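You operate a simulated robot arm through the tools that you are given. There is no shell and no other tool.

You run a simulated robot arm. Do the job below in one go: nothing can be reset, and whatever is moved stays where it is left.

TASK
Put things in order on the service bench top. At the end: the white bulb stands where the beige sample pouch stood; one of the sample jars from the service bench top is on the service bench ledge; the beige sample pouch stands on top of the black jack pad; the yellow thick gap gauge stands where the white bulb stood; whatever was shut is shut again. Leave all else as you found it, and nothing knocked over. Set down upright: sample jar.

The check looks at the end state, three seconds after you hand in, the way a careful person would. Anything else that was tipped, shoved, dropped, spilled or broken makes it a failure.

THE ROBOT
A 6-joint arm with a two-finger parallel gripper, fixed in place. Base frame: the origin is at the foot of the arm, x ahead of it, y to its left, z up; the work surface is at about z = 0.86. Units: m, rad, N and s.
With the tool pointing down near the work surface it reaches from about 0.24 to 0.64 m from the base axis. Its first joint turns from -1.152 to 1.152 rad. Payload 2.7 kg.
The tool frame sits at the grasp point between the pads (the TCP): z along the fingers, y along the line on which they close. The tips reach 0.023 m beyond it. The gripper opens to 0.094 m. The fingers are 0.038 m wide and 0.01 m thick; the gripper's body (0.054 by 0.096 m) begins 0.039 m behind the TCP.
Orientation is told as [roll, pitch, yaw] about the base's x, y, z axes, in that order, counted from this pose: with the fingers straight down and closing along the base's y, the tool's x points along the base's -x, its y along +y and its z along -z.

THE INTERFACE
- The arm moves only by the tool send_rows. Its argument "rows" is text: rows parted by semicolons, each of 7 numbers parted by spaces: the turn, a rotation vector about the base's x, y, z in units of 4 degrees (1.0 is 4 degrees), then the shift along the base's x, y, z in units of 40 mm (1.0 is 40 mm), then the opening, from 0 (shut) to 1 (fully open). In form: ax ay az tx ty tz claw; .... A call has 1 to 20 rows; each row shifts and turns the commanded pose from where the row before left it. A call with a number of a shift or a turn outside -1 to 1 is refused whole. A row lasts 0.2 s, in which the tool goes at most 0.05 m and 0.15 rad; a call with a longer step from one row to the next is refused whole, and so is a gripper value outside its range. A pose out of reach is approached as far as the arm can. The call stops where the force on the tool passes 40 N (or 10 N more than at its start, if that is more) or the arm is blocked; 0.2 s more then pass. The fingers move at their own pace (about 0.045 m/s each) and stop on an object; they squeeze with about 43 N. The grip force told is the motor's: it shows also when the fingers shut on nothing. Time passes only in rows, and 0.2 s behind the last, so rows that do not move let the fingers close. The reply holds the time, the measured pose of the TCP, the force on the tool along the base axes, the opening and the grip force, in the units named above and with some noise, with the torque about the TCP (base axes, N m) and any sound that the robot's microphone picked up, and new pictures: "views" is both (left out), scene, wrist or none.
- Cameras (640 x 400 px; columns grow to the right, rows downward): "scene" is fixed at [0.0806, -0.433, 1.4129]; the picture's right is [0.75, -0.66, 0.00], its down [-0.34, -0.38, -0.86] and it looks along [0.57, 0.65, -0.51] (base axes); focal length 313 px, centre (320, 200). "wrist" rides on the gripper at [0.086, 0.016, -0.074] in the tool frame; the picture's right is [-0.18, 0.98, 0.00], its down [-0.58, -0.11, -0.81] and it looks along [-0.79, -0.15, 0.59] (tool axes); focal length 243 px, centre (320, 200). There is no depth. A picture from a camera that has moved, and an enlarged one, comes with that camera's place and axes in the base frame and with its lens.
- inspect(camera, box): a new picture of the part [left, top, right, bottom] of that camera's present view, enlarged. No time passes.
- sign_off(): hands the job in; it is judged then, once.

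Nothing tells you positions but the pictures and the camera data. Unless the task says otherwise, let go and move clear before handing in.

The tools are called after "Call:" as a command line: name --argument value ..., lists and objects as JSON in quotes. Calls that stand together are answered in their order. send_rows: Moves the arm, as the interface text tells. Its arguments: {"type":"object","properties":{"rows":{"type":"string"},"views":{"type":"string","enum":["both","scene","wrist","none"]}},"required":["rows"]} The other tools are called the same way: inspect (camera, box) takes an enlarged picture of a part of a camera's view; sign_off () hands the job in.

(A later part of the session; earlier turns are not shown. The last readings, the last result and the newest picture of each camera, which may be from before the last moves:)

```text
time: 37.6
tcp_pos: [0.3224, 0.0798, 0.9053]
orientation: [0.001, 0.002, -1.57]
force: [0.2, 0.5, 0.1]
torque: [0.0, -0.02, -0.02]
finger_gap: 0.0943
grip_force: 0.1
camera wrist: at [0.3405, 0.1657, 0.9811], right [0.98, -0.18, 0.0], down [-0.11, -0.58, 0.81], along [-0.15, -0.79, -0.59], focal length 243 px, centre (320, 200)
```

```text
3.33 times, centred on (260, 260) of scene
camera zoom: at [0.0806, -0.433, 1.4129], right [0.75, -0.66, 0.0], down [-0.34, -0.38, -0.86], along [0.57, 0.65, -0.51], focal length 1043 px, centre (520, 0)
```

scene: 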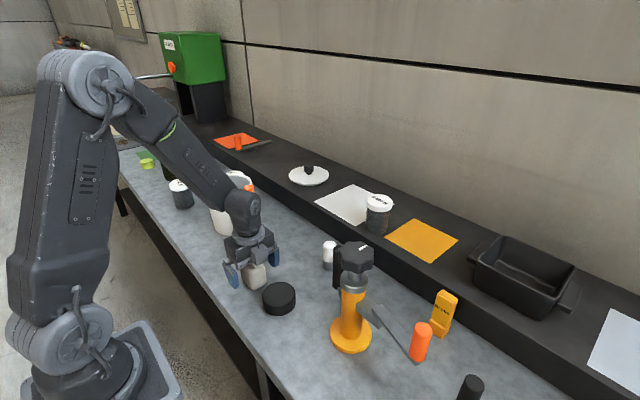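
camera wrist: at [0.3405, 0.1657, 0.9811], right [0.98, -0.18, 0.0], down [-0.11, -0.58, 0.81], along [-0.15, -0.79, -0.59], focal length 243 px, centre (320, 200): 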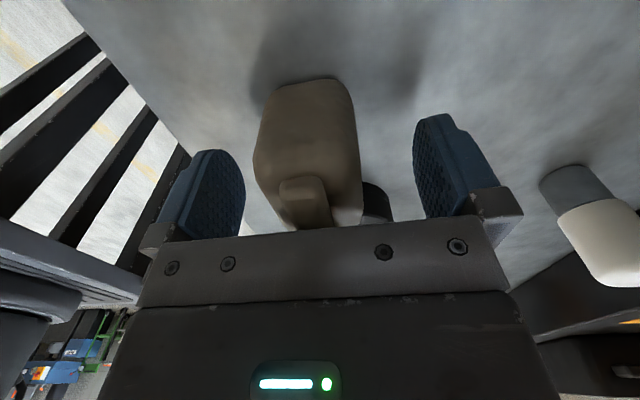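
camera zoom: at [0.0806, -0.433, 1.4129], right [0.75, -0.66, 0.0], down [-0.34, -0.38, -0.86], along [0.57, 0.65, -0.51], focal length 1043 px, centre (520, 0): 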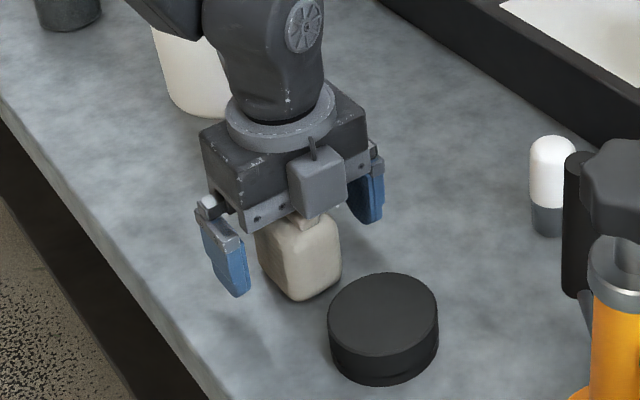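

Fingers straddle the pouch with clearance. Closing, then a slow test lift.

Call:
send_rows --rows "0 0 0 0 0 -0.06 1;0 0 0 0 0 0 0.5;0 0 0 0 0 0 0.5;0 0 0 0 0 0 0;0 0 0 0 0 0 0;0 0 0 0 0 0 0;0 0 0 0 0 0 0" --views "wrist"

Call:
send_rows --rows "0 0 0 0 0 0.1 0;0 0 0 0 0 0.1 0;0 0 0 0 0 0.15 0;0 0 0 0 0 0 0" --views "both"

```text
time: 39.2
tcp_pos: [0.3218, 0.0786, 0.904]
orientation: [-0.001, -0.001, -1.571]
force: [-0.8, -0.3, 0.1]
torque: [0.0, 0.02, -0.01]
finger_gap: 0.0439
grip_force: 43.0
camera wrist: at [0.3404, 0.1655, 0.9791], right [0.98, -0.18, 0.0], down [-0.11, -0.58, 0.81], along [-0.15, -0.79, -0.59], focal length 243 px, centre (320, 200)
```

wrist: 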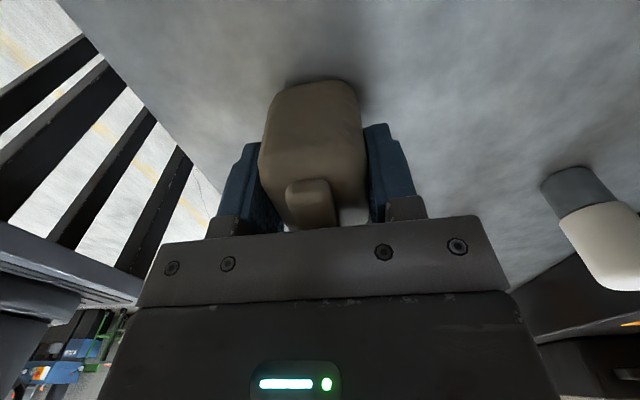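

```text
time: 40.2
tcp_pos: [0.3223, 0.0797, 0.9159]
orientation: [0.0, 0.001, -1.571]
force: [0.3, 0.0, -2.2]
torque: [-0.02, -0.01, -0.02]
finger_gap: 0.0437
grip_force: 42.8
camera wrist: at [0.3409, 0.1657, 0.9925], right [0.98, -0.18, 0.0], down [-0.11, -0.58, 0.81], along [-0.15, -0.79, -0.59], focal length 243 px, centre (320, 200)
```

scene: 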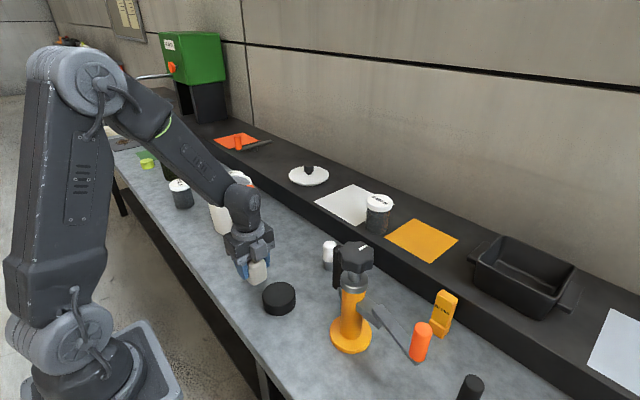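
wrist: 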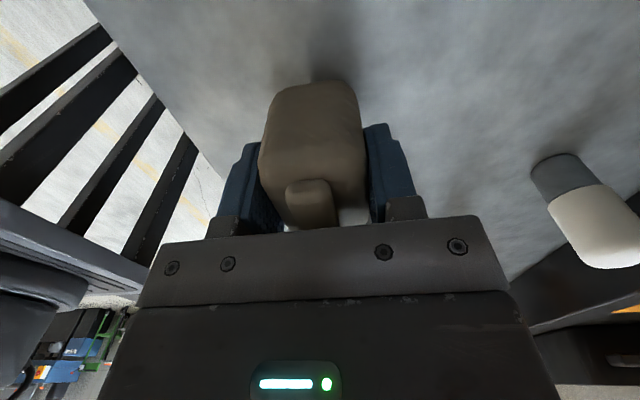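

Pouch held. I'm lifting it and moving over the black pad.

Call:
send_rows --rows "0 0 0 0 0 0.25 0;0 0 0 0 0 0.3 0;0 0 0 0 0 0.35 0;0 0 0 0 0 0.35 0;0 0 0 0 0 0.15 0;0 0 0 0.02 -0.2 0 0;0 0 0 0.04 -0.4 0 0;0 0 0 0.05 -0.5 0 0;0 0 0 0.05 -0.5 0 0;0 0 0 0.05 -0.4 0 0;0 0 0 0.02 -0.22 0 0;0 0 0 0 0 0 0;0 0 0 0 0 0 0" --views "both"

Call:
inspect --camera "scene" --box '[220, 210, 340, 330]'

```text
time: 43.0
tcp_pos: [0.3328, -0.0091, 0.972]
orientation: [0.001, 0.0, -1.57]
force: [0.3, 0.1, -1.8]
torque: [0.04, 0.01, -0.05]
finger_gap: 0.0436
grip_force: 43.0
camera wrist: at [0.3504, 0.0768, 1.0485], right [0.98, -0.18, 0.0], down [-0.11, -0.58, 0.81], along [-0.15, -0.79, -0.59], focal length 243 px, centre (320, 200)
```

scene: 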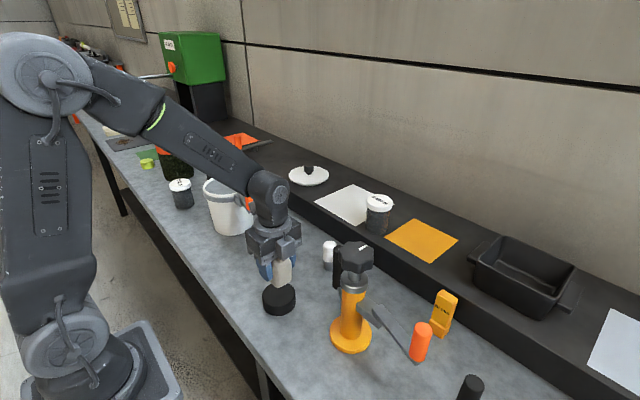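
wrist: 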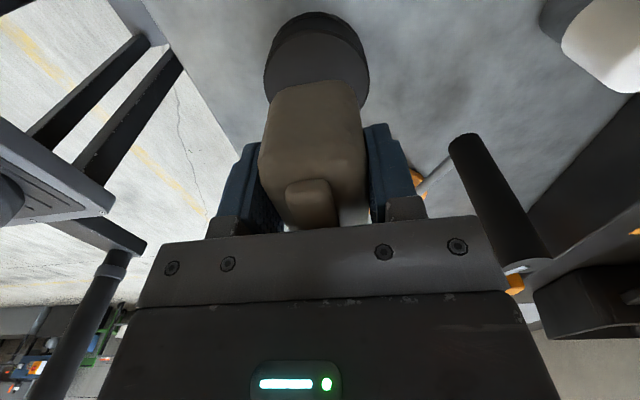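

```text
3.33 times, centred on (280, 270) of scene
camera zoom: at [0.0806, -0.433, 1.4129], right [0.75, -0.66, 0.0], down [-0.34, -0.38, -0.86], along [0.57, 0.65, -0.51], focal length 1043 px, centre (453, -33)
```

zoom: 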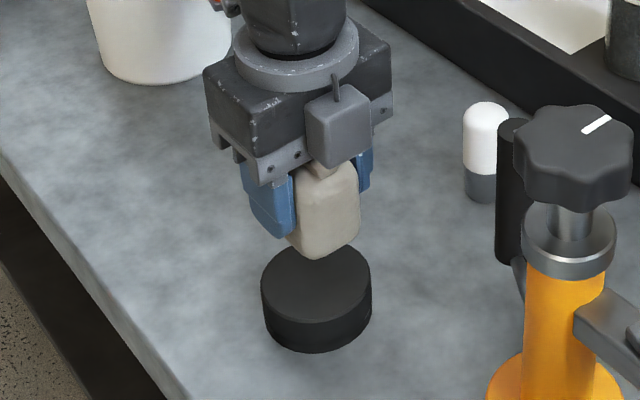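

The pouch hovers above the pad. I'm lowering close to the top, then stepping down gently.

Call:
send_rows --rows "0 0 0 -0.02 0 -0.25 0;0 0 0 0 0 -0.25 0;0 0 0 0 0 -0.2 0;0 0 0 0 0 -0.07 0;0 0 0 0 0 0 0" --views "wrist"

Call:
inspect --camera "scene" --box '[240, 240, 320, 320]'

```text
time: 44.2
tcp_pos: [0.3323, -0.0095, 0.9435]
orientation: [0.0, 0.001, -1.572]
force: [0.5, 0.4, -1.9]
torque: [-0.02, 0.0, 0.04]
finger_gap: 0.0439
grip_force: 43.0
camera wrist: at [0.35, 0.077, 1.0182], right [0.98, -0.18, 0.0], down [-0.11, -0.58, 0.81], along [-0.15, -0.79, -0.59], focal length 243 px, centre (320, 200)
```

wrist: 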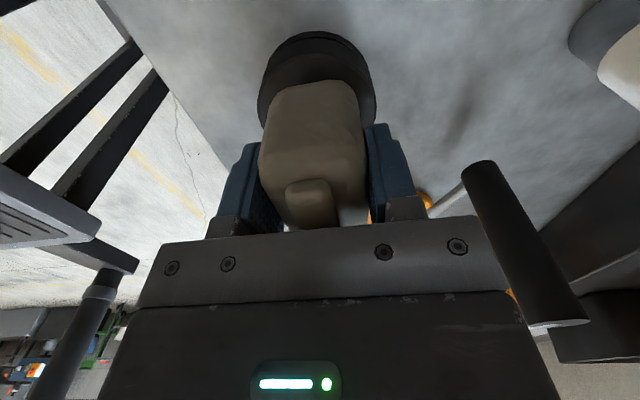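

```text
5.00 times, centred on (280, 280) of scene
camera zoom: at [0.0806, -0.433, 1.4129], right [0.75, -0.66, 0.0], down [-0.34, -0.38, -0.86], along [0.57, 0.65, -0.51], focal length 1564 px, centre (520, -200)
```

zoom: 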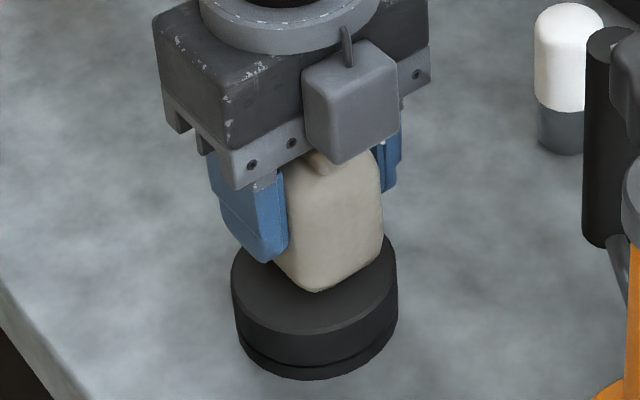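

Call:
send_rows --rows "0 0 0 0 0 -0.1 0;0 0 0 0 0 0 0" --views "none"

Call:
send_rows --rows "0 0 0 0 0 -0.05 0;0 0 0 0 0 0 0" --views "none"

Call:
send_rows --rows "0 0 0 0 0 -0.05 0;0 0 0 0 0 0 0" --views "none"

```text
time: 44.8
tcp_pos: [0.3313, -0.0094, 0.9381]
orientation: [0.001, -0.001, -1.571]
force: [0.0, -0.1, -1.3]
torque: [0.0, 0.01, 0.01]
finger_gap: 0.0438
grip_force: 42.8
```

```text
time: 45.4
tcp_pos: [0.3318, -0.0097, 0.9375]
orientation: [0.001, 0.0, -1.57]
force: [-0.2, 0.3, -1.2]
torque: [-0.01, 0.04, 0.02]
finger_gap: 0.0438
grip_force: 42.6
```

```text
time: 46.0
tcp_pos: [0.3318, -0.0095, 0.9354]
orientation: [0.0, -0.001, -1.57]
force: [-0.2, -0.6, -2.3]
torque: [0.02, -0.01, 0.0]
finger_gap: 0.0436
grip_force: 42.8
```

Call:
send_rows --rows "0 0 0 0 0 -0.05 0;0 0 0 0 0 0 0" --views "none"

Call:
send_rows --rows "0 0 0 0 0 -0.04 0;0 0 0 0 0 0 0" --views "none"

Call:
inspect --camera "scene" --box '[250, 260, 310, 320]'

```text
time: 46.6
tcp_pos: [0.3329, -0.0095, 0.9333]
orientation: [0.001, 0.001, -1.571]
force: [-3.0, 1.2, 11.6]
torque: [0.04, 0.08, 0.05]
finger_gap: 0.0438
grip_force: 43.0
```

```text
time: 47.3
tcp_pos: [0.3333, -0.0084, 0.9327]
orientation: [0.004, 0.0, -1.569]
force: [-5.0, 0.5, 10.3]
torque: [-0.01, 0.23, -0.01]
finger_gap: 0.0437
grip_force: 43.0
stopped in row 2: the force on the tool passed its limit at 41 N (the readings are from after the stop); the commanded pose is now the measured one
```

```text
6.67 times, centred on (280, 290) of scene
camera zoom: at [0.0803, -0.4329, 1.413], right [0.75, -0.66, 0.0], down [-0.34, -0.38, -0.86], along [0.57, 0.65, -0.51], focal length 2086 px, centre (587, -400)
```

zoom: 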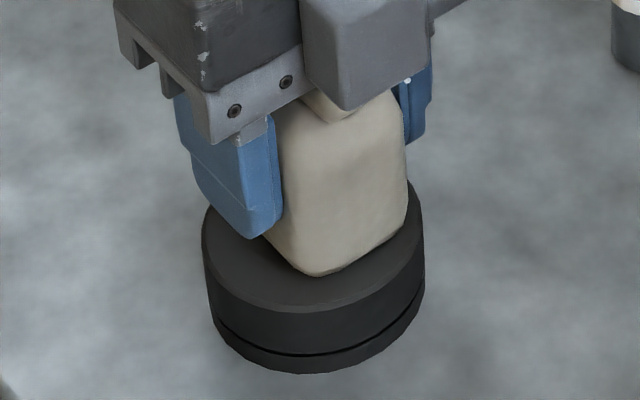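

Contact is firm on the pad. I'll back off to relieve the force, then open.

Call:
send_rows --rows "0 0 0 0 0 0.03 0;0 0 0 0 0 0 0" --views "none"

```text
time: 47.9
tcp_pos: [0.333, -0.009, 0.934]
orientation: [0.004, 0.0, -1.571]
force: [-1.8, 0.4, 1.1]
torque: [0.06, 0.15, -0.01]
finger_gap: 0.0436
grip_force: 42.9
```

Call:
send_rows --rows "0 0 0 0 0 0 0.6;0 0 0 0 0 0 0.7;0 0 0 0 0 0 0.8;0 0 0 0 0 0 0.9;0 0 0 0 0 0 0.9" --views "both"

Call:
inspect --camera "scene" --box '[240, 240, 320, 320]'

```text
time: 49.1
tcp_pos: [0.3334, -0.0089, 0.9335]
orientation: [0.002, 0.001, -1.571]
force: [-0.6, -1.5, 0.5]
torque: [-0.01, -0.03, -0.02]
finger_gap: 0.0846
grip_force: 0.0
camera wrist: at [0.3508, 0.0767, 1.0093], right [0.98, -0.18, 0.0], down [-0.11, -0.58, 0.81], along [-0.15, -0.79, -0.59], focal length 243 px, centre (320, 200)
```

scene: 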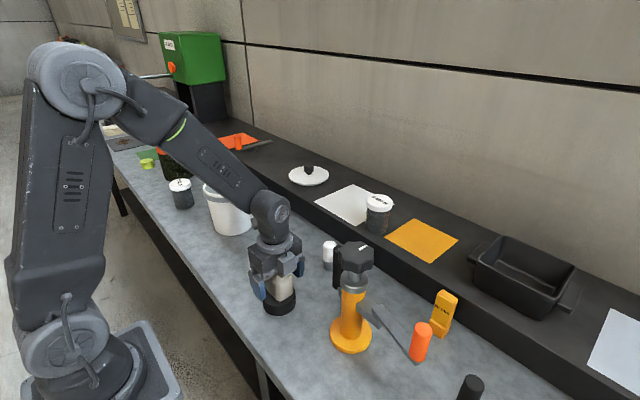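
wrist: 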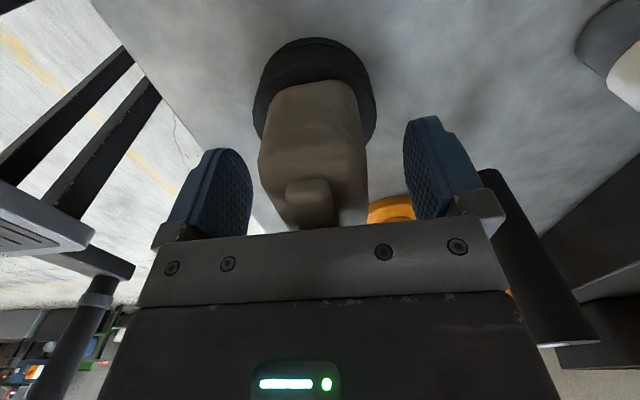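

```text
5.00 times, centred on (280, 280) of scene
camera zoom: at [0.0806, -0.433, 1.4129], right [0.75, -0.66, 0.0], down [-0.34, -0.38, -0.86], along [0.57, 0.65, -0.51], focal length 1564 px, centre (520, -200)
```

zoom: 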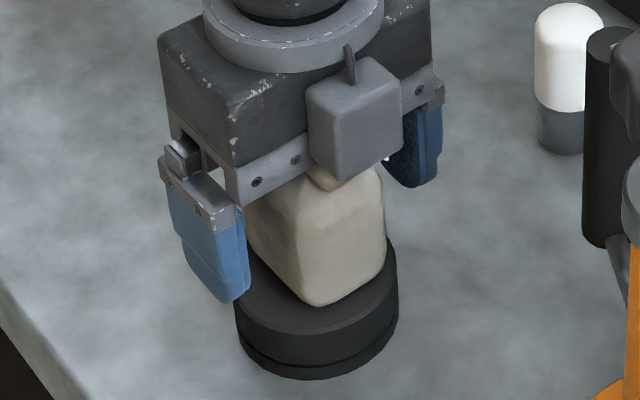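

The pouch stands centred on the pad. I'm rising and moving above the bulb.

Call:
send_rows --rows "0 0 0 0 0 0.1 1;0 0 0 0 0 0.3 1;0 0 0 0 0 0.5 1;0 0 0 0 0 0.8 1;0 0 0 0 0 0.8 1;0 0 0 0 0 0.7 1;0 0 0 0.5 0.04 0 1;0 0 0 0.7 0.05 0 1;0 0 0 0.7 0.05 0 1;0 0 0 0.7 0.05 0 1;0 0 0 0.7 0.05 0 1;0 0 0 0.5 0.04 0 1;0 0 0 0.15 0 0 1;0 0 0 0 0 0 1;0 0 0 0 0 0 1" --views "both"

Call:
inspect --camera "wrist" --box '[240, 0, 400, 100]'

Call:
inspect --camera "scene" --box '[240, 220, 360, 320]'

```text
time: 52.3
tcp_pos: [0.4908, 0.001, 1.0613]
orientation: [0.003, 0.0, -1.571]
force: [0.2, 0.2, 0.4]
torque: [0.0, 0.01, 0.02]
finger_gap: 0.0941
grip_force: 0.1
camera wrist: at [0.5092, 0.0881, 1.1373], right [0.98, -0.18, 0.0], down [-0.11, -0.58, 0.81], along [-0.15, -0.79, -0.59], focal length 243 px, centre (320, 200)
```

scene: 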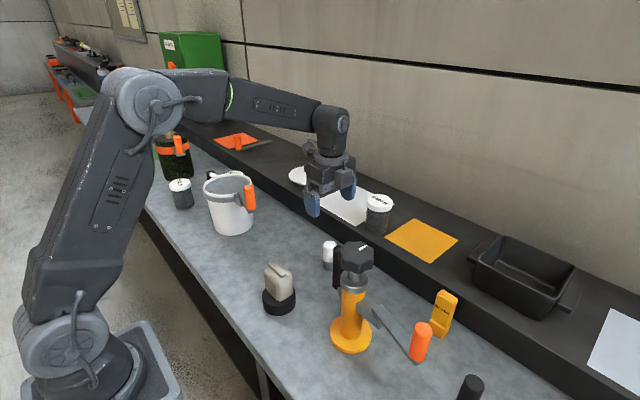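
wrist: 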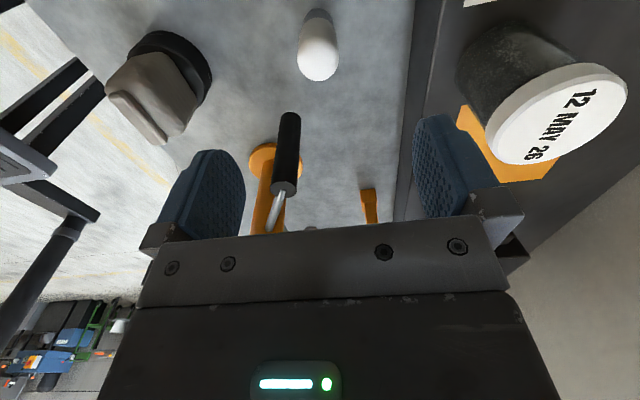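

```text
4.00 times, centred on (320, 50) of wrist
camera zoom: at [0.5092, 0.0881, 1.1373], right [0.98, -0.18, 0.0], down [-0.11, -0.58, 0.81], along [-0.15, -0.79, -0.59], focal length 970 px, centre (320, 800)
```

zoom: 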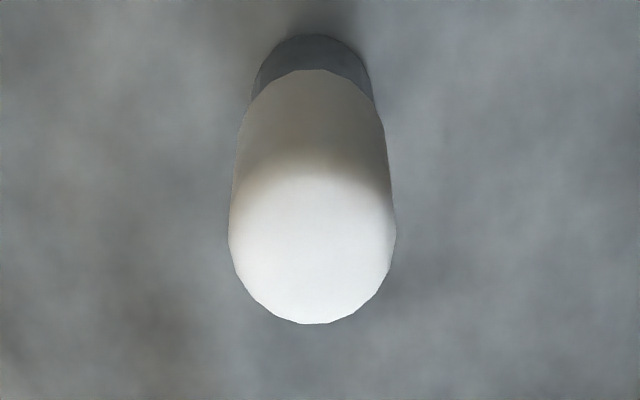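

```text
4.00 times, centred on (300, 270) of scene
camera zoom: at [0.0806, -0.433, 1.4129], right [0.75, -0.66, 0.0], down [-0.34, -0.38, -0.86], along [0.57, 0.65, -0.51], focal length 1252 px, centre (400, -80)
```

zoom: 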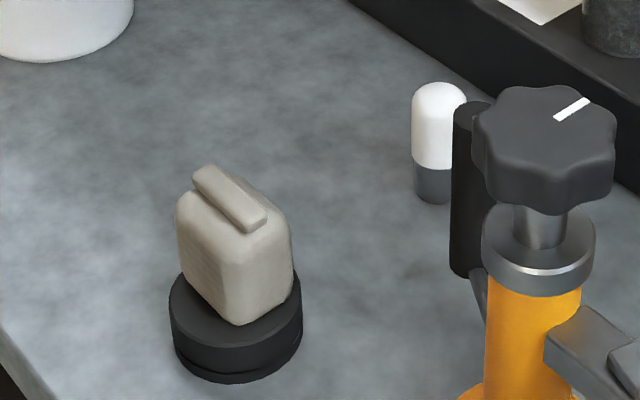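

The bulb is upright at about (0.492, 0.000), with its top near z 0.948. I'm descending to grip it.

Call:
send_rows --rows "0 0 0 0.03 -0.03 -0.5 1;0 0 0 0 0 -0.8 1;0 0 0 0 0 -0.8 1;0 0 0 0 0 -0.7 1;0 0 0 0 0 -0.4 1;0 0 0 0 0 -0.3 1;0 0 0 0 0 0 1" --views "both"

Call:
inspect --camera "scene" --box '[270, 200, 390, 300]'

```text
time: 53.9
tcp_pos: [0.4913, 0.0016, 0.9219]
orientation: [0.003, -0.002, -1.571]
force: [-0.3, 0.1, 0.2]
torque: [0.02, 0.02, -0.05]
finger_gap: 0.0938
grip_force: 0.1
camera wrist: at [0.5093, 0.0878, 0.9973], right [0.98, -0.18, 0.0], down [-0.11, -0.58, 0.81], along [-0.15, -0.79, -0.59], focal length 243 px, centre (320, 200)
```

scene: 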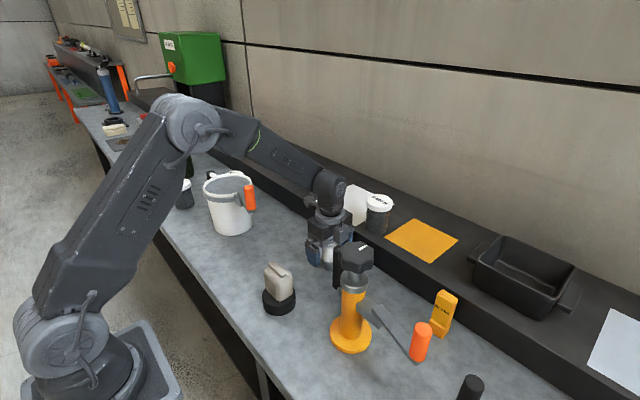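
wrist: 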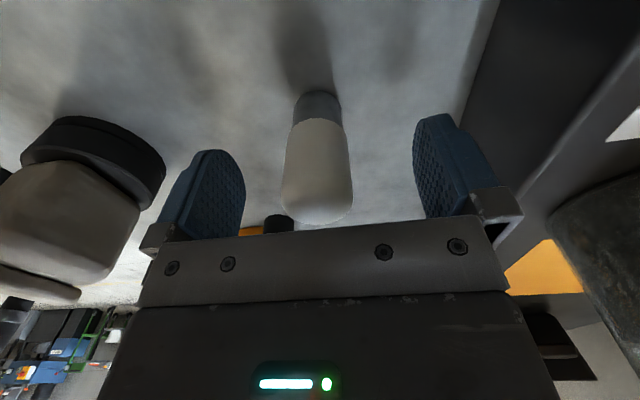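

```text
4.00 times, centred on (330, 250) of scene
camera zoom: at [0.0806, -0.433, 1.4129], right [0.75, -0.66, 0.0], down [-0.34, -0.38, -0.86], along [0.57, 0.65, -0.51], focal length 1252 px, centre (280, 0)
```

zoom: 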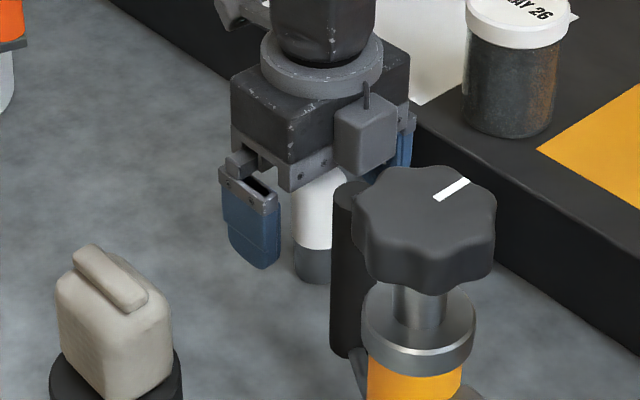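

Call:
send_rows --rows "0 0 0 0 -0.02 -0.13 1;0 0 0 0 0 0 0.6;0 0 0 0 0 0 0.4;0 0 0 0 0 0 0;0 0 0 0 0 0 0;0 0 0 0 0 0 0;0 0 0 0 0 0 0" --views "wrist"

Call:
send_rows --rows "0 0 0 0 0 0.1 0;0 0 0 0 0 0.1 0;0 0 0 0 0 0.15 0;0 0 0 0 0 0 0" --views "both"

```text
time: 55.5
tcp_pos: [0.4916, 0.0003, 0.9173]
orientation: [0.004, -0.001, -1.571]
force: [-0.4, -0.1, -0.1]
torque: [-0.04, 0.02, 0.04]
finger_gap: 0.0319
grip_force: 43.1
camera wrist: at [0.5098, 0.0864, 0.9925], right [0.98, -0.18, 0.0], down [-0.11, -0.58, 0.81], along [-0.15, -0.79, -0.59], focal length 243 px, centre (320, 200)
```

wrist: 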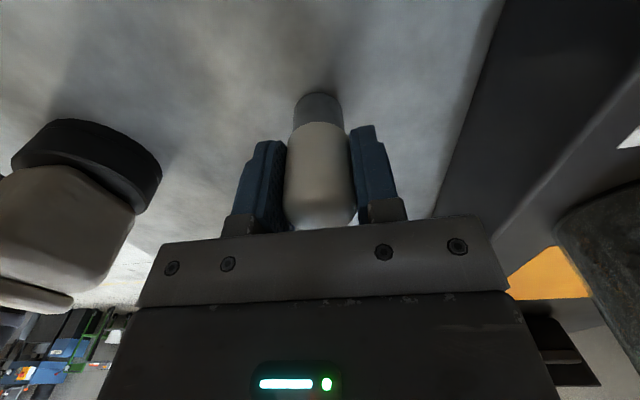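

```text
time: 56.5
tcp_pos: [0.4922, -0.0005, 0.9314]
orientation: [0.003, 0.001, -1.57]
force: [1.7, 0.7, -0.9]
torque: [0.01, -0.02, 0.02]
finger_gap: 0.032
grip_force: 43.7
camera wrist: at [0.5089, 0.0862, 1.0072], right [0.98, -0.18, 0.0], down [-0.11, -0.58, 0.81], along [-0.15, -0.79, -0.59], focal length 243 px, centre (320, 200)
```

scene: 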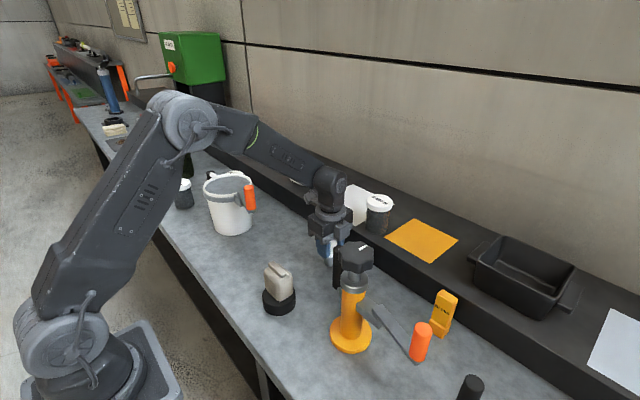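
wrist: 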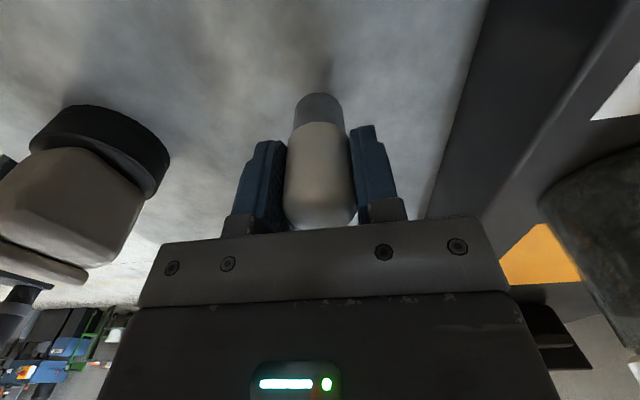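

Bulb held. I'm lifting it and carrying it to the pouch's former place at (0.320, 0.080).

Call:
send_rows --rows "0 0 0 0 0 0.3 0;0 0 0 0 0 0.4 0;0 0 0 0 0 0.5 0;0 0 0 0 0 0.5 0;0 0 0 0 0 0.4 0;0 0 0 0 0 0.1 0;0 0 0 -0.2 0.1 0 0;0 0 0 -0.4 0.19 0 0;0 0 0 -0.5 0.23 0 0;0 0 0 -0.5 0.23 0 0;0 0 0 -0.5 0.23 0 0;0 0 0 -0.5 0.23 0 0;0 0 0 -0.5 0.23 0 0;0 0 0 -0.5 0.23 0 0;0 0 0 -0.4 0.19 0 0;0 0 0 -0.2 0.1 0 0;0 0 0 -0.09 0.05 0 0;0 0 0 0 0 0 0;0 0 0 0 0 0 0" --views "both"

```text
time: 60.5
tcp_pos: [0.3211, 0.0796, 1.0186]
orientation: [0.004, 0.0, -1.571]
force: [0.3, 0.5, -0.8]
torque: [0.01, 0.01, 0.02]
finger_gap: 0.0315
grip_force: 42.8
camera wrist: at [0.3377, 0.1659, 1.0941], right [0.98, -0.18, 0.0], down [-0.11, -0.58, 0.81], along [-0.15, -0.79, -0.59], focal length 243 px, centre (320, 200)
```

scene: 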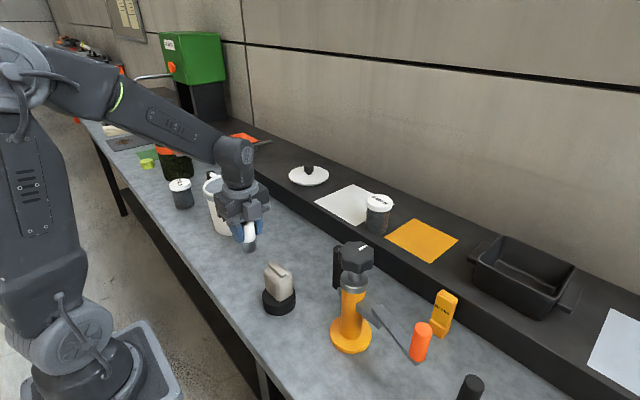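
wrist: 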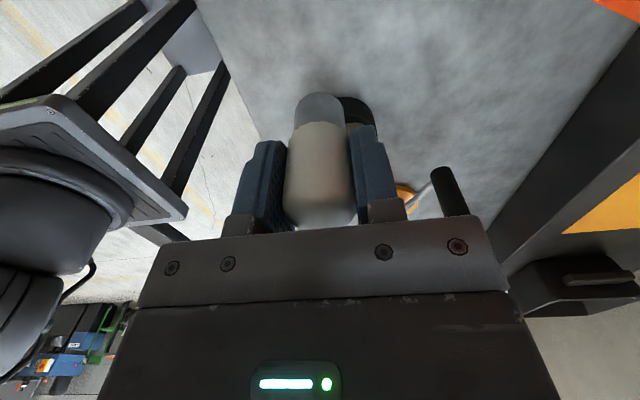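

I'm lowering the bulb toward the bench, stopping just above contact at about z 0.917.

Call:
send_rows --rows "0 0 0 -0.02 0.01 -0.4 0;0 0 0 0 0 -0.5 0;0 0 0 0 0 -0.5 0;0 0 0 0 0 -0.4 0;0 0 0 0 0 -0.3 0;0 0 0 0 0 -0.2 0;0 0 0 0 0 0 0" --views "scene"

Call:
send_rows --rows "0 0 0 0 0 -0.08 0;0 0 0 0 0 0 0" --views "none"

```text
time: 62.1
tcp_pos: [0.3197, 0.0809, 0.9265]
orientation: [0.003, 0.0, -1.573]
force: [0.0, -0.3, -0.5]
torque: [0.02, 0.0, 0.02]
finger_gap: 0.0319
grip_force: 42.9
```

scene: 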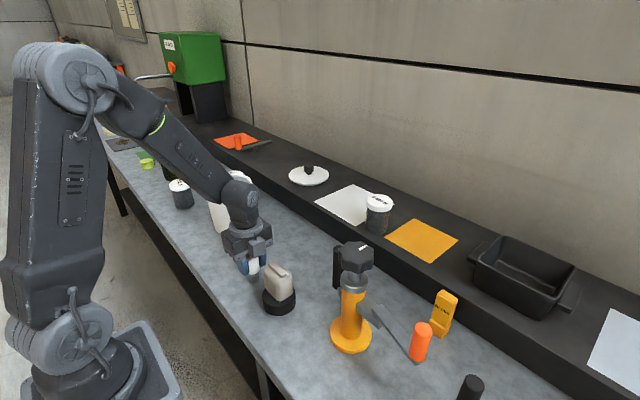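

```text
time: 62.7
tcp_pos: [0.3188, 0.0797, 0.9241]
orientation: [0.003, -0.001, -1.57]
force: [-0.2, 0.1, -0.3]
torque: [-0.05, 0.0, -0.03]
finger_gap: 0.0316
grip_force: 42.7
```

Call:
send_rows --rows "0 0 0 0.02 0 -0.06 0;0 0 0 0 0 0 0" --views "none"

Call:
send_rows --rows "0 0 0 0 0 -0.06 0;0 0 0 0 0 0 0" --views "none"

Call:
send_rows --rows "0 0 0 0 0 -0.03 0;0 0 0 0 0 0 0" --views "none"

```text
time: 63.3
tcp_pos: [0.3204, 0.0809, 0.9208]
orientation: [0.003, 0.001, -1.57]
force: [0.3, 0.4, -0.7]
torque: [-0.01, 0.03, -0.01]
finger_gap: 0.0316
grip_force: 43.1
```

```text
time: 63.9
tcp_pos: [0.3203, 0.0806, 0.9183]
orientation: [0.004, 0.003, -1.571]
force: [0.6, 0.1, -0.7]
torque: [-0.02, 0.0, 0.01]
finger_gap: 0.0319
grip_force: 43.1
```

```text
time: 64.5
tcp_pos: [0.3199, 0.0808, 0.9188]
orientation: [0.004, -0.001, -1.572]
force: [-0.2, 0.0, -0.8]
torque: [-0.01, -0.02, 0.02]
finger_gap: 0.0315
grip_force: 43.4
```

Call:
send_rows --rows "0 0 0 0 0 -0.03 0;0 0 0 0 0 0 0" --views "none"

Call:
send_rows --rows "0 0 0 0 0 -0.02 0;0 0 0 0 0 0 0" --views "wrist"

Call:
inspect --camera "scene" --box '[210, 230, 310, 320]'

```text
time: 65.1
tcp_pos: [0.32, 0.0815, 0.9168]
orientation: [0.004, 0.0, -1.569]
force: [-0.1, 0.5, 2.3]
torque: [0.03, 0.05, 0.0]
finger_gap: 0.0316
grip_force: 43.1
```

```text
time: 65.7
tcp_pos: [0.3224, 0.0802, 0.9167]
orientation: [0.006, 0.001, -1.57]
force: [-5.8, -1.0, 25.3]
torque: [-0.11, 0.27, -0.05]
finger_gap: 0.0317
grip_force: 42.6
camera wrist: at [0.3384, 0.1669, 0.992], right [0.98, -0.18, 0.01], down [-0.11, -0.58, 0.81], along [-0.14, -0.79, -0.59], focal length 243 px, centre (320, 200)
```

wrist: 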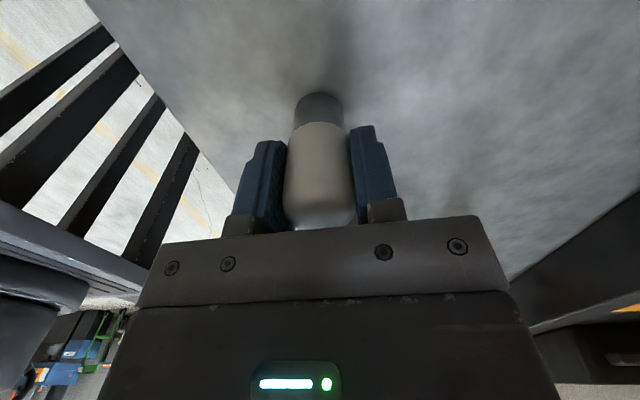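

```text
4.44 times, centred on (260, 275) of scene
camera zoom: at [0.0802, -0.4331, 1.4129], right [0.75, -0.66, 0.0], down [-0.34, -0.38, -0.86], along [0.57, 0.65, -0.51], focal length 1391 px, centre (587, -133)
```

zoom: 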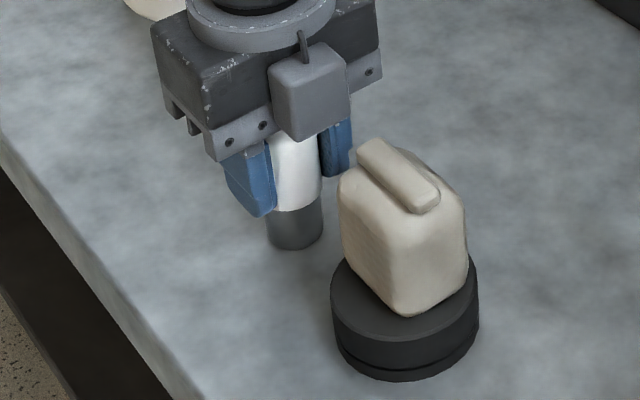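

Contact. I'll relieve the force, then open gently.

Call:
send_rows --rows "0 0 0 0 0 0.04 0;0 0 0 0 0 0 0" --views "none"

```text
time: 66.3
tcp_pos: [0.3204, 0.0795, 0.9176]
orientation: [0.003, -0.002, -1.573]
force: [0.8, 0.5, 5.2]
torque: [0.02, -0.18, 0.04]
finger_gap: 0.0314
grip_force: 43.2
```

Call:
send_rows --rows "0 0 0 0 0 0.01 0;0 0 0 0 0 0 0" --views "none"

Call:
send_rows --rows "0 0 0 0 0 0 0.4;0 0 0 0 0 0 0.5;0 0 0 0 0 0 0.6;0 0 0 0 0 0 0.7;0 0 0 0 0 0 0.8;0 0 0 0 0 0 0.9;0 0 0 0 0 0 0.9" --views "wrist"

Call:
inspect --camera "scene" --box '[210, 230, 310, 320]'

```text
time: 66.9
tcp_pos: [0.3204, 0.0805, 0.9164]
orientation: [0.003, -0.001, -1.57]
force: [-0.3, 0.1, -0.9]
torque: [0.0, 0.0, -0.03]
finger_gap: 0.0316
grip_force: 43.0
```

```text
time: 68.5
tcp_pos: [0.32, 0.08, 0.9167]
orientation: [0.004, 0.0, -1.57]
force: [-0.4, 0.0, -0.1]
torque: [0.0, 0.02, 0.0]
finger_gap: 0.0846
grip_force: 0.0
camera wrist: at [0.3381, 0.1664, 0.9929], right [0.98, -0.18, 0.0], down [-0.11, -0.58, 0.81], along [-0.15, -0.79, -0.59], focal length 243 px, centre (320, 200)
```

wrist: 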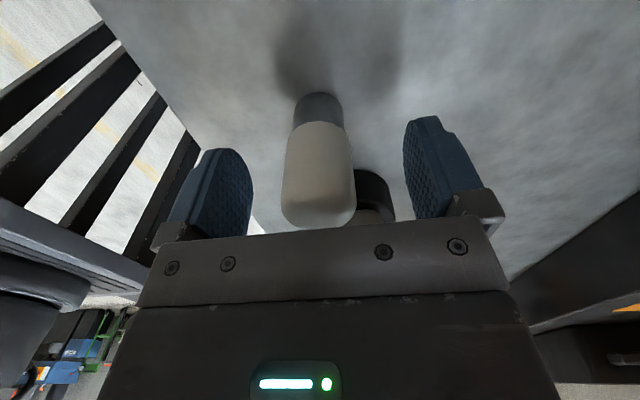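

```text
4.44 times, centred on (260, 275) of scene
camera zoom: at [0.0806, -0.433, 1.4129], right [0.75, -0.66, 0.0], down [-0.34, -0.38, -0.86], along [0.57, 0.65, -0.51], focal length 1391 px, centre (587, -133)
```

zoom: 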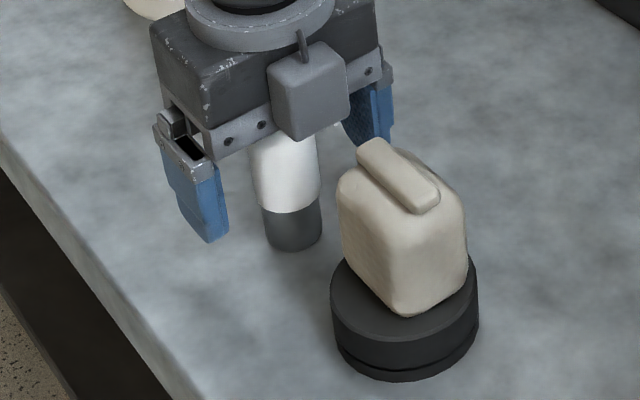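

The bulb stands upright in the pouch's place. Now I'm rising and going round toward the gauge, keeping well above the yellow device's knob.

Call:
send_rows --rows "0 0 0 0 0 0.1 1;0 0 0 0 0 0.3 1;0 0 0 0 0 0.5 1;0 0 0 0 0 0.8 1;0 0 0 0 0 0.8 1;0 0 0 0 0 0.8 1;0 0 0 0 0 0.8 1;0 0 0 0 0 0.8 1;0 0 0 0 0 0.8 1;0 0 0 0.56 -0.78 0 1;0 0 0 0.56 -0.78 0 1;0 0 0 0.56 -0.78 0 1;0 0 0 0.56 -0.78 0 1;0 0 0 0.56 -0.78 0 1;0 0 0 0.56 -0.78 0 1;0 0 0 0.56 -0.78 0 1;0 0 0 0.56 -0.78 0 1;0 0 0 0 0 0 1;0 0 0 0 0 0 1" --views "both"

Call:
inspect --camera "scene" --box '[210, 200, 350, 320]'

Call:
inspect --camera "wrist" --box '[160, 0, 480, 240]'

```text
time: 72.5
tcp_pos: [0.497, -0.1684, 1.1446]
orientation: [0.002, -0.001, -1.571]
force: [-0.3, 0.3, 0.6]
torque: [-0.01, -0.01, -0.06]
finger_gap: 0.0938
grip_force: 0.0
camera wrist: at [0.5154, -0.0826, 1.221], right [0.98, -0.18, 0.0], down [-0.11, -0.58, 0.81], along [-0.15, -0.79, -0.59], focal length 243 px, centre (320, 200)
```

scene: 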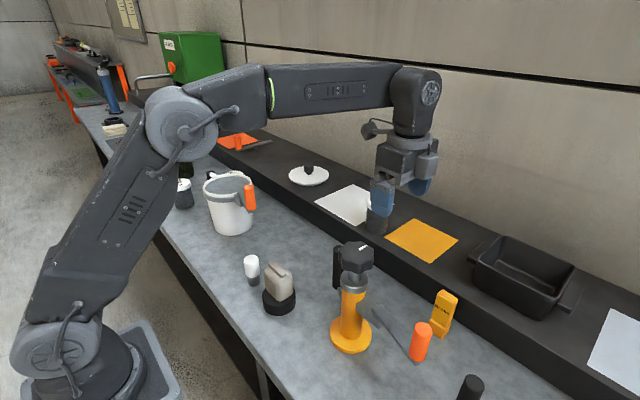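
wrist: 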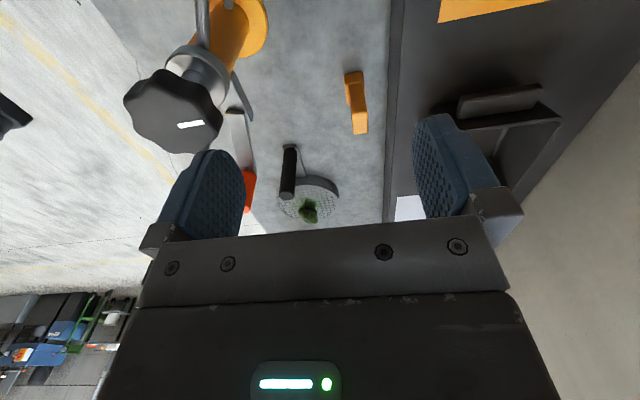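

```text
3.33 times, centred on (280, 260) of scene
camera zoom: at [0.0806, -0.433, 1.4129], right [0.75, -0.66, 0.0], down [-0.34, -0.38, -0.86], along [0.57, 0.65, -0.51], focal length 1043 px, centre (453, 0)
```

zoom: 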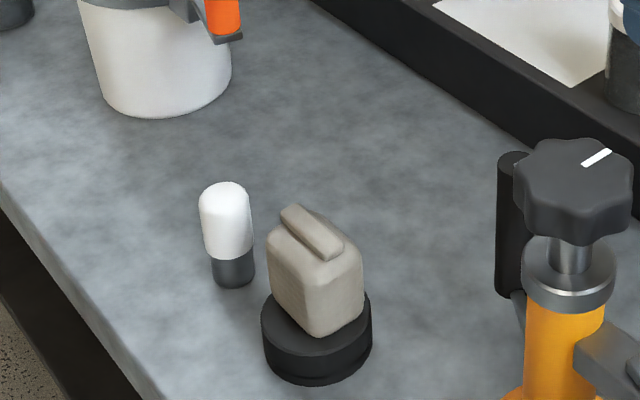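

```text
1.67 times, centred on (320, 120) of wrist
camera zoom: at [0.5154, -0.0826, 1.221], right [0.98, -0.18, 0.0], down [-0.11, -0.58, 0.81], along [-0.15, -0.79, -0.59], focal length 404 px, centre (320, 333)
```

zoom: 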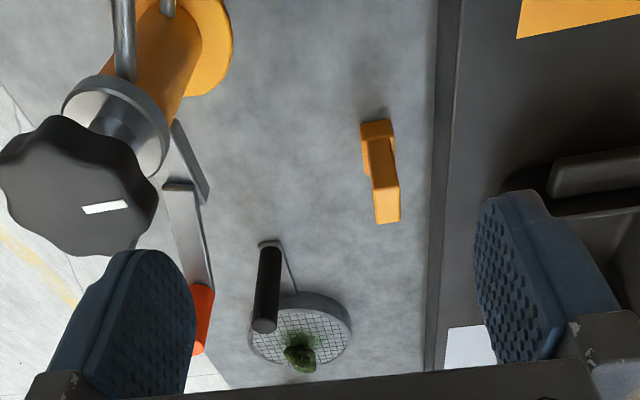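

The bulb, pouch and jar all stand fine. I'm taking a closer look at the gauge's exact shape and place before descending.

Call:
inspect --camera "wrist" --box '[310, 40, 410, 150]'

Call:
inspect --camera "scene" --box '[415, 280, 475, 345]'

```text
3.64 times, centred on (360, 95) of wrist
camera zoom: at [0.5154, -0.0826, 1.221], right [0.98, -0.18, 0.0], down [-0.11, -0.58, 0.81], along [-0.15, -0.79, -0.59], focal length 882 px, centre (174, 582)
```

zoom: 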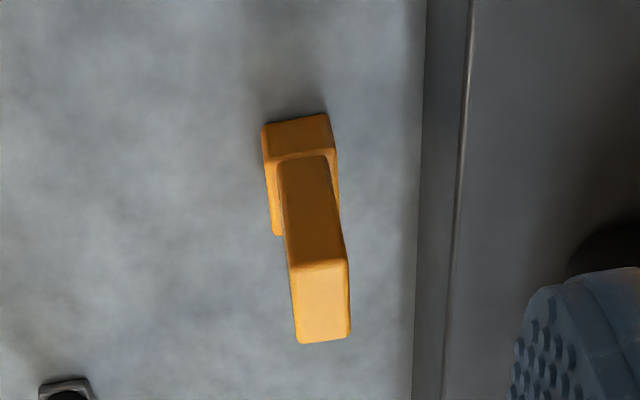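

```text
6.15 times, centred on (445, 312) of scene
camera zoom: at [0.0806, -0.433, 1.4129], right [0.75, -0.66, 0.0], down [-0.34, -0.38, -0.86], along [0.57, 0.65, -0.51], focal length 1925 px, centre (-449, -492)
```

zoom: 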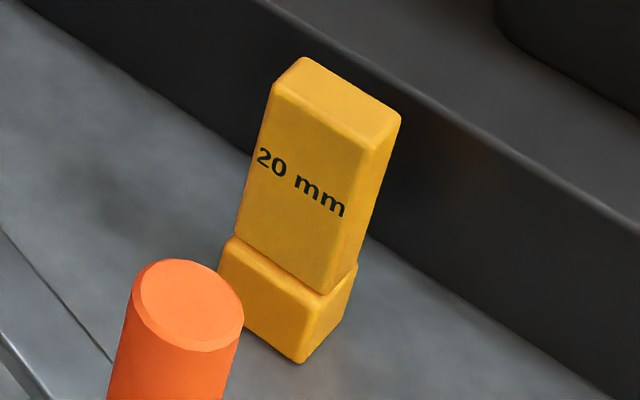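

The gauge is axis-aligned at about (0.531, -0.280), with a 20 mm thick body, a slightly wider foot and its top near z 0.96. I'll move beside it with the gripper partly closed, so the fingers will clear the ledge, then lower.

Call:
send_rows --rows "0 0 0 0 -0.6 0 0.55;0 0 0 0 -0.8 0 0.55;0 0 0 0 -0.8 0 0.55;0 0 0 0 -0.6 0 0.55;0 0 0 0.1 0 -0.5 0.55;0 0 0 0.1 0 -0.7 0.55;0 0 0 0.2 0 -0.7 0.55;0 0 0 0.2 0 -0.7 0.55;0 0 0 0.25 0 0 0.55;0 0 0 0 0 0 0.55;0 0 0 0 0 0 0.55" --views "both"

Call:
inspect --camera "wrist" --box '[240, 0, 420, 120]'

Call:
inspect --camera "scene" --box '[320, 130, 500, 370]'

```text
time: 74.9
tcp_pos: [0.5343, -0.2801, 1.0425]
orientation: [0.003, 0.001, -1.571]
force: [-0.3, -0.2, -1.1]
torque: [0.0, -0.03, 0.0]
finger_gap: 0.0518
grip_force: 0.1
camera wrist: at [0.5523, -0.1945, 1.1175], right [0.98, -0.18, 0.0], down [-0.11, -0.58, 0.81], along [-0.15, -0.79, -0.59], focal length 243 px, centre (320, 200)
```

scene: 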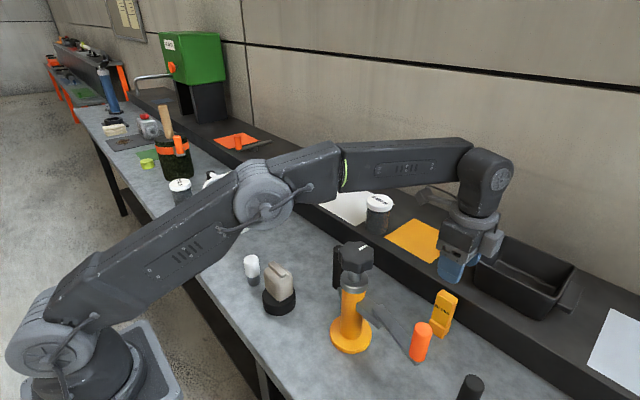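
wrist: 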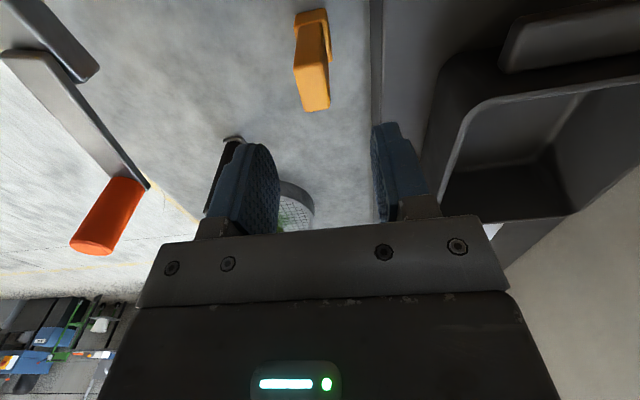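

```text
3.33 times, centred on (330, 60) of wrist
camera zoom: at [0.5523, -0.1945, 1.1175], right [0.98, -0.18, 0.0], down [-0.11, -0.58, 0.81], along [-0.15, -0.79, -0.59], focal length 809 px, centre (287, 667)
```

zoom: 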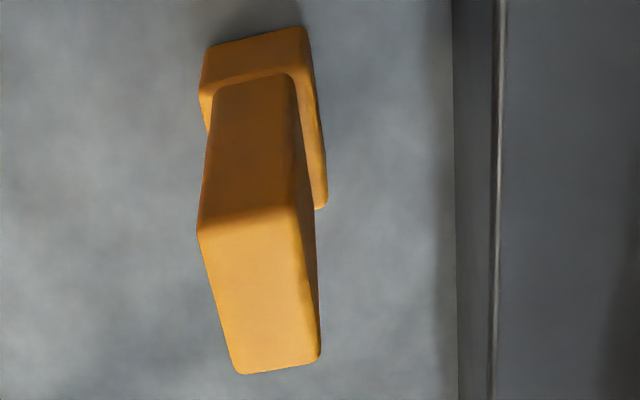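

```text
1.67 times, centred on (410, 250) of scene
camera zoom: at [0.0806, -0.433, 1.4129], right [0.75, -0.66, 0.0], down [-0.34, -0.38, -0.86], along [0.57, 0.65, -0.51], focal length 522 px, centre (170, 117)
```

zoom: 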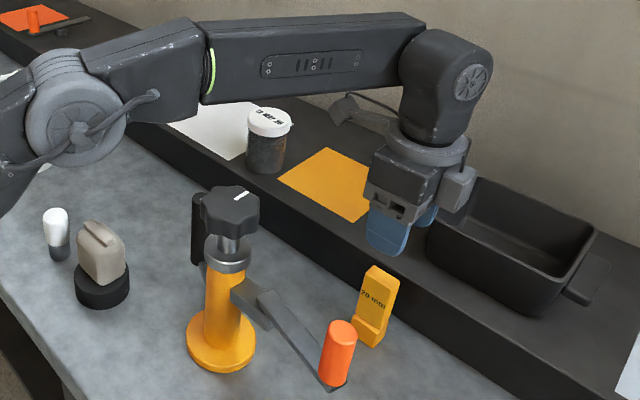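

Aligned over the gauge, and the forearm is clear of the knob. I'm lowering in stages.

Call:
send_rows --rows "0 0 0 -0.07 0 -0.3 0.55;0 0 0 0 0 -0.5 0.55;0 0 0 0 0 -0.5 0.55;0 0 0 0 0 -0.4 0.55;0 0 0 0 0 0 0.55" --views "both"

Call:
inspect --camera "scene" --box '[320, 130, 500, 370]'

```text
time: 76.1
tcp_pos: [0.5307, -0.2816, 0.9748]
orientation: [0.003, -0.001, -1.571]
force: [-0.9, 0.4, 0.5]
torque: [0.0, -0.01, 0.0]
finger_gap: 0.0516
grip_force: 0.1
camera wrist: at [0.5487, -0.1957, 1.05], right [0.98, -0.18, 0.0], down [-0.11, -0.58, 0.81], along [-0.15, -0.79, -0.59], focal length 243 px, centre (320, 200)
```

scene: 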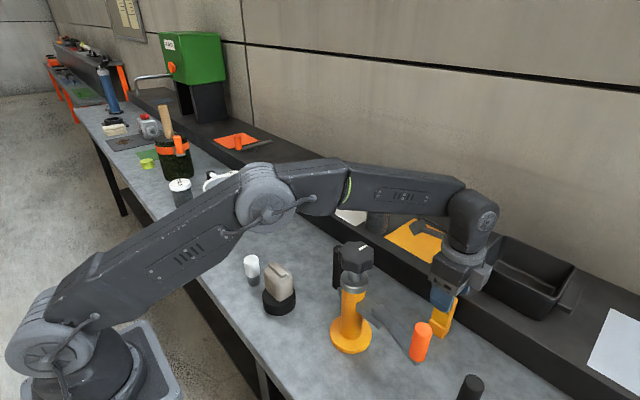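
wrist: 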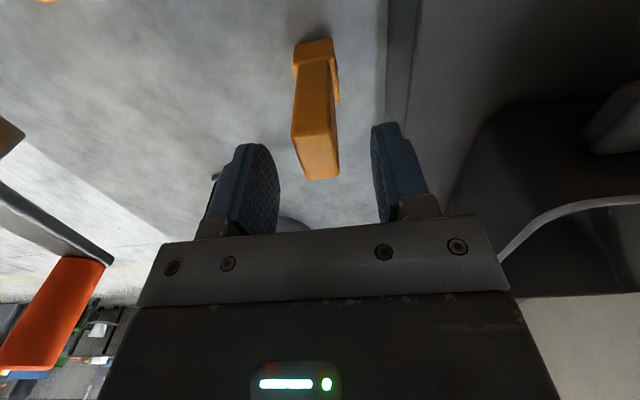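

```text
1.67 times, centred on (410, 250) of scene
camera zoom: at [0.0806, -0.433, 1.4129], right [0.75, -0.66, 0.0], down [-0.34, -0.38, -0.86], along [0.57, 0.65, -0.51], focal length 522 px, centre (170, 117)
```

zoom: 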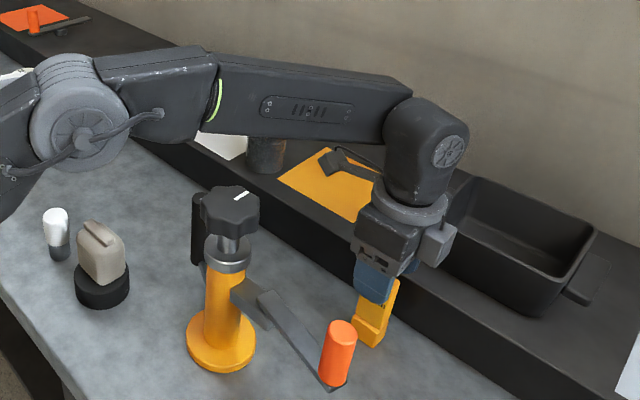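

Call:
send_rows --rows "0 0 0 0.02 0.02 -0.3 0.55;0 0 0 0 0 -0.35 0.55;0 0 0 0 0 -0.3 0.55;0 0 0 0 0 0 0.55" --views "both"

Call:
inspect --camera "scene" --box '[320, 170, 500, 370]'

```text
time: 77.1
tcp_pos: [0.5308, -0.2809, 0.9353]
orientation: [0.004, 0.001, -1.571]
force: [-0.5, 0.1, 0.4]
torque: [-0.02, -0.03, -0.01]
finger_gap: 0.0516
grip_force: 0.0
camera wrist: at [0.5487, -0.1948, 1.0112], right [0.98, -0.18, 0.0], down [-0.11, -0.58, 0.81], along [-0.15, -0.79, -0.59], focal length 243 px, centre (320, 200)
```

scene: 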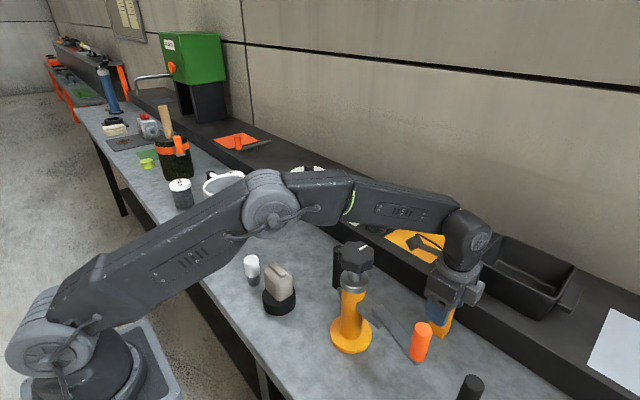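
wrist: 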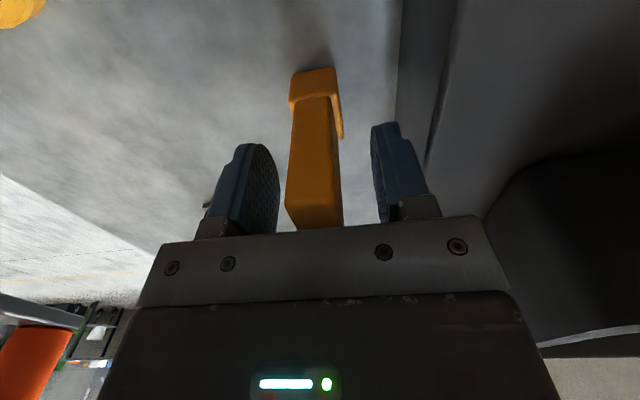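

```text
2.00 times, centred on (410, 270) of scene
camera zoom: at [0.0806, -0.433, 1.4129], right [0.75, -0.66, 0.0], down [-0.34, -0.38, -0.86], along [0.57, 0.65, -0.51], focal length 626 px, centre (140, 60)
```

zoom: 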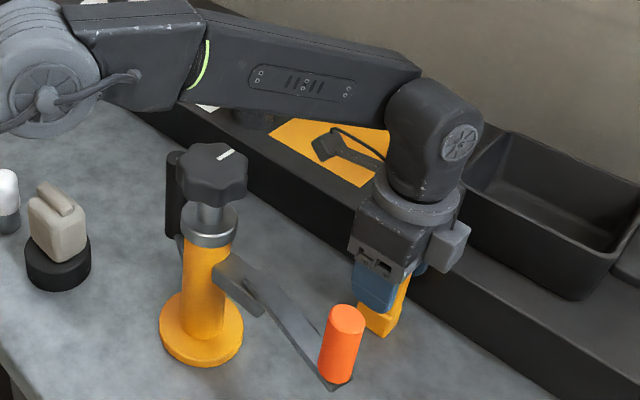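

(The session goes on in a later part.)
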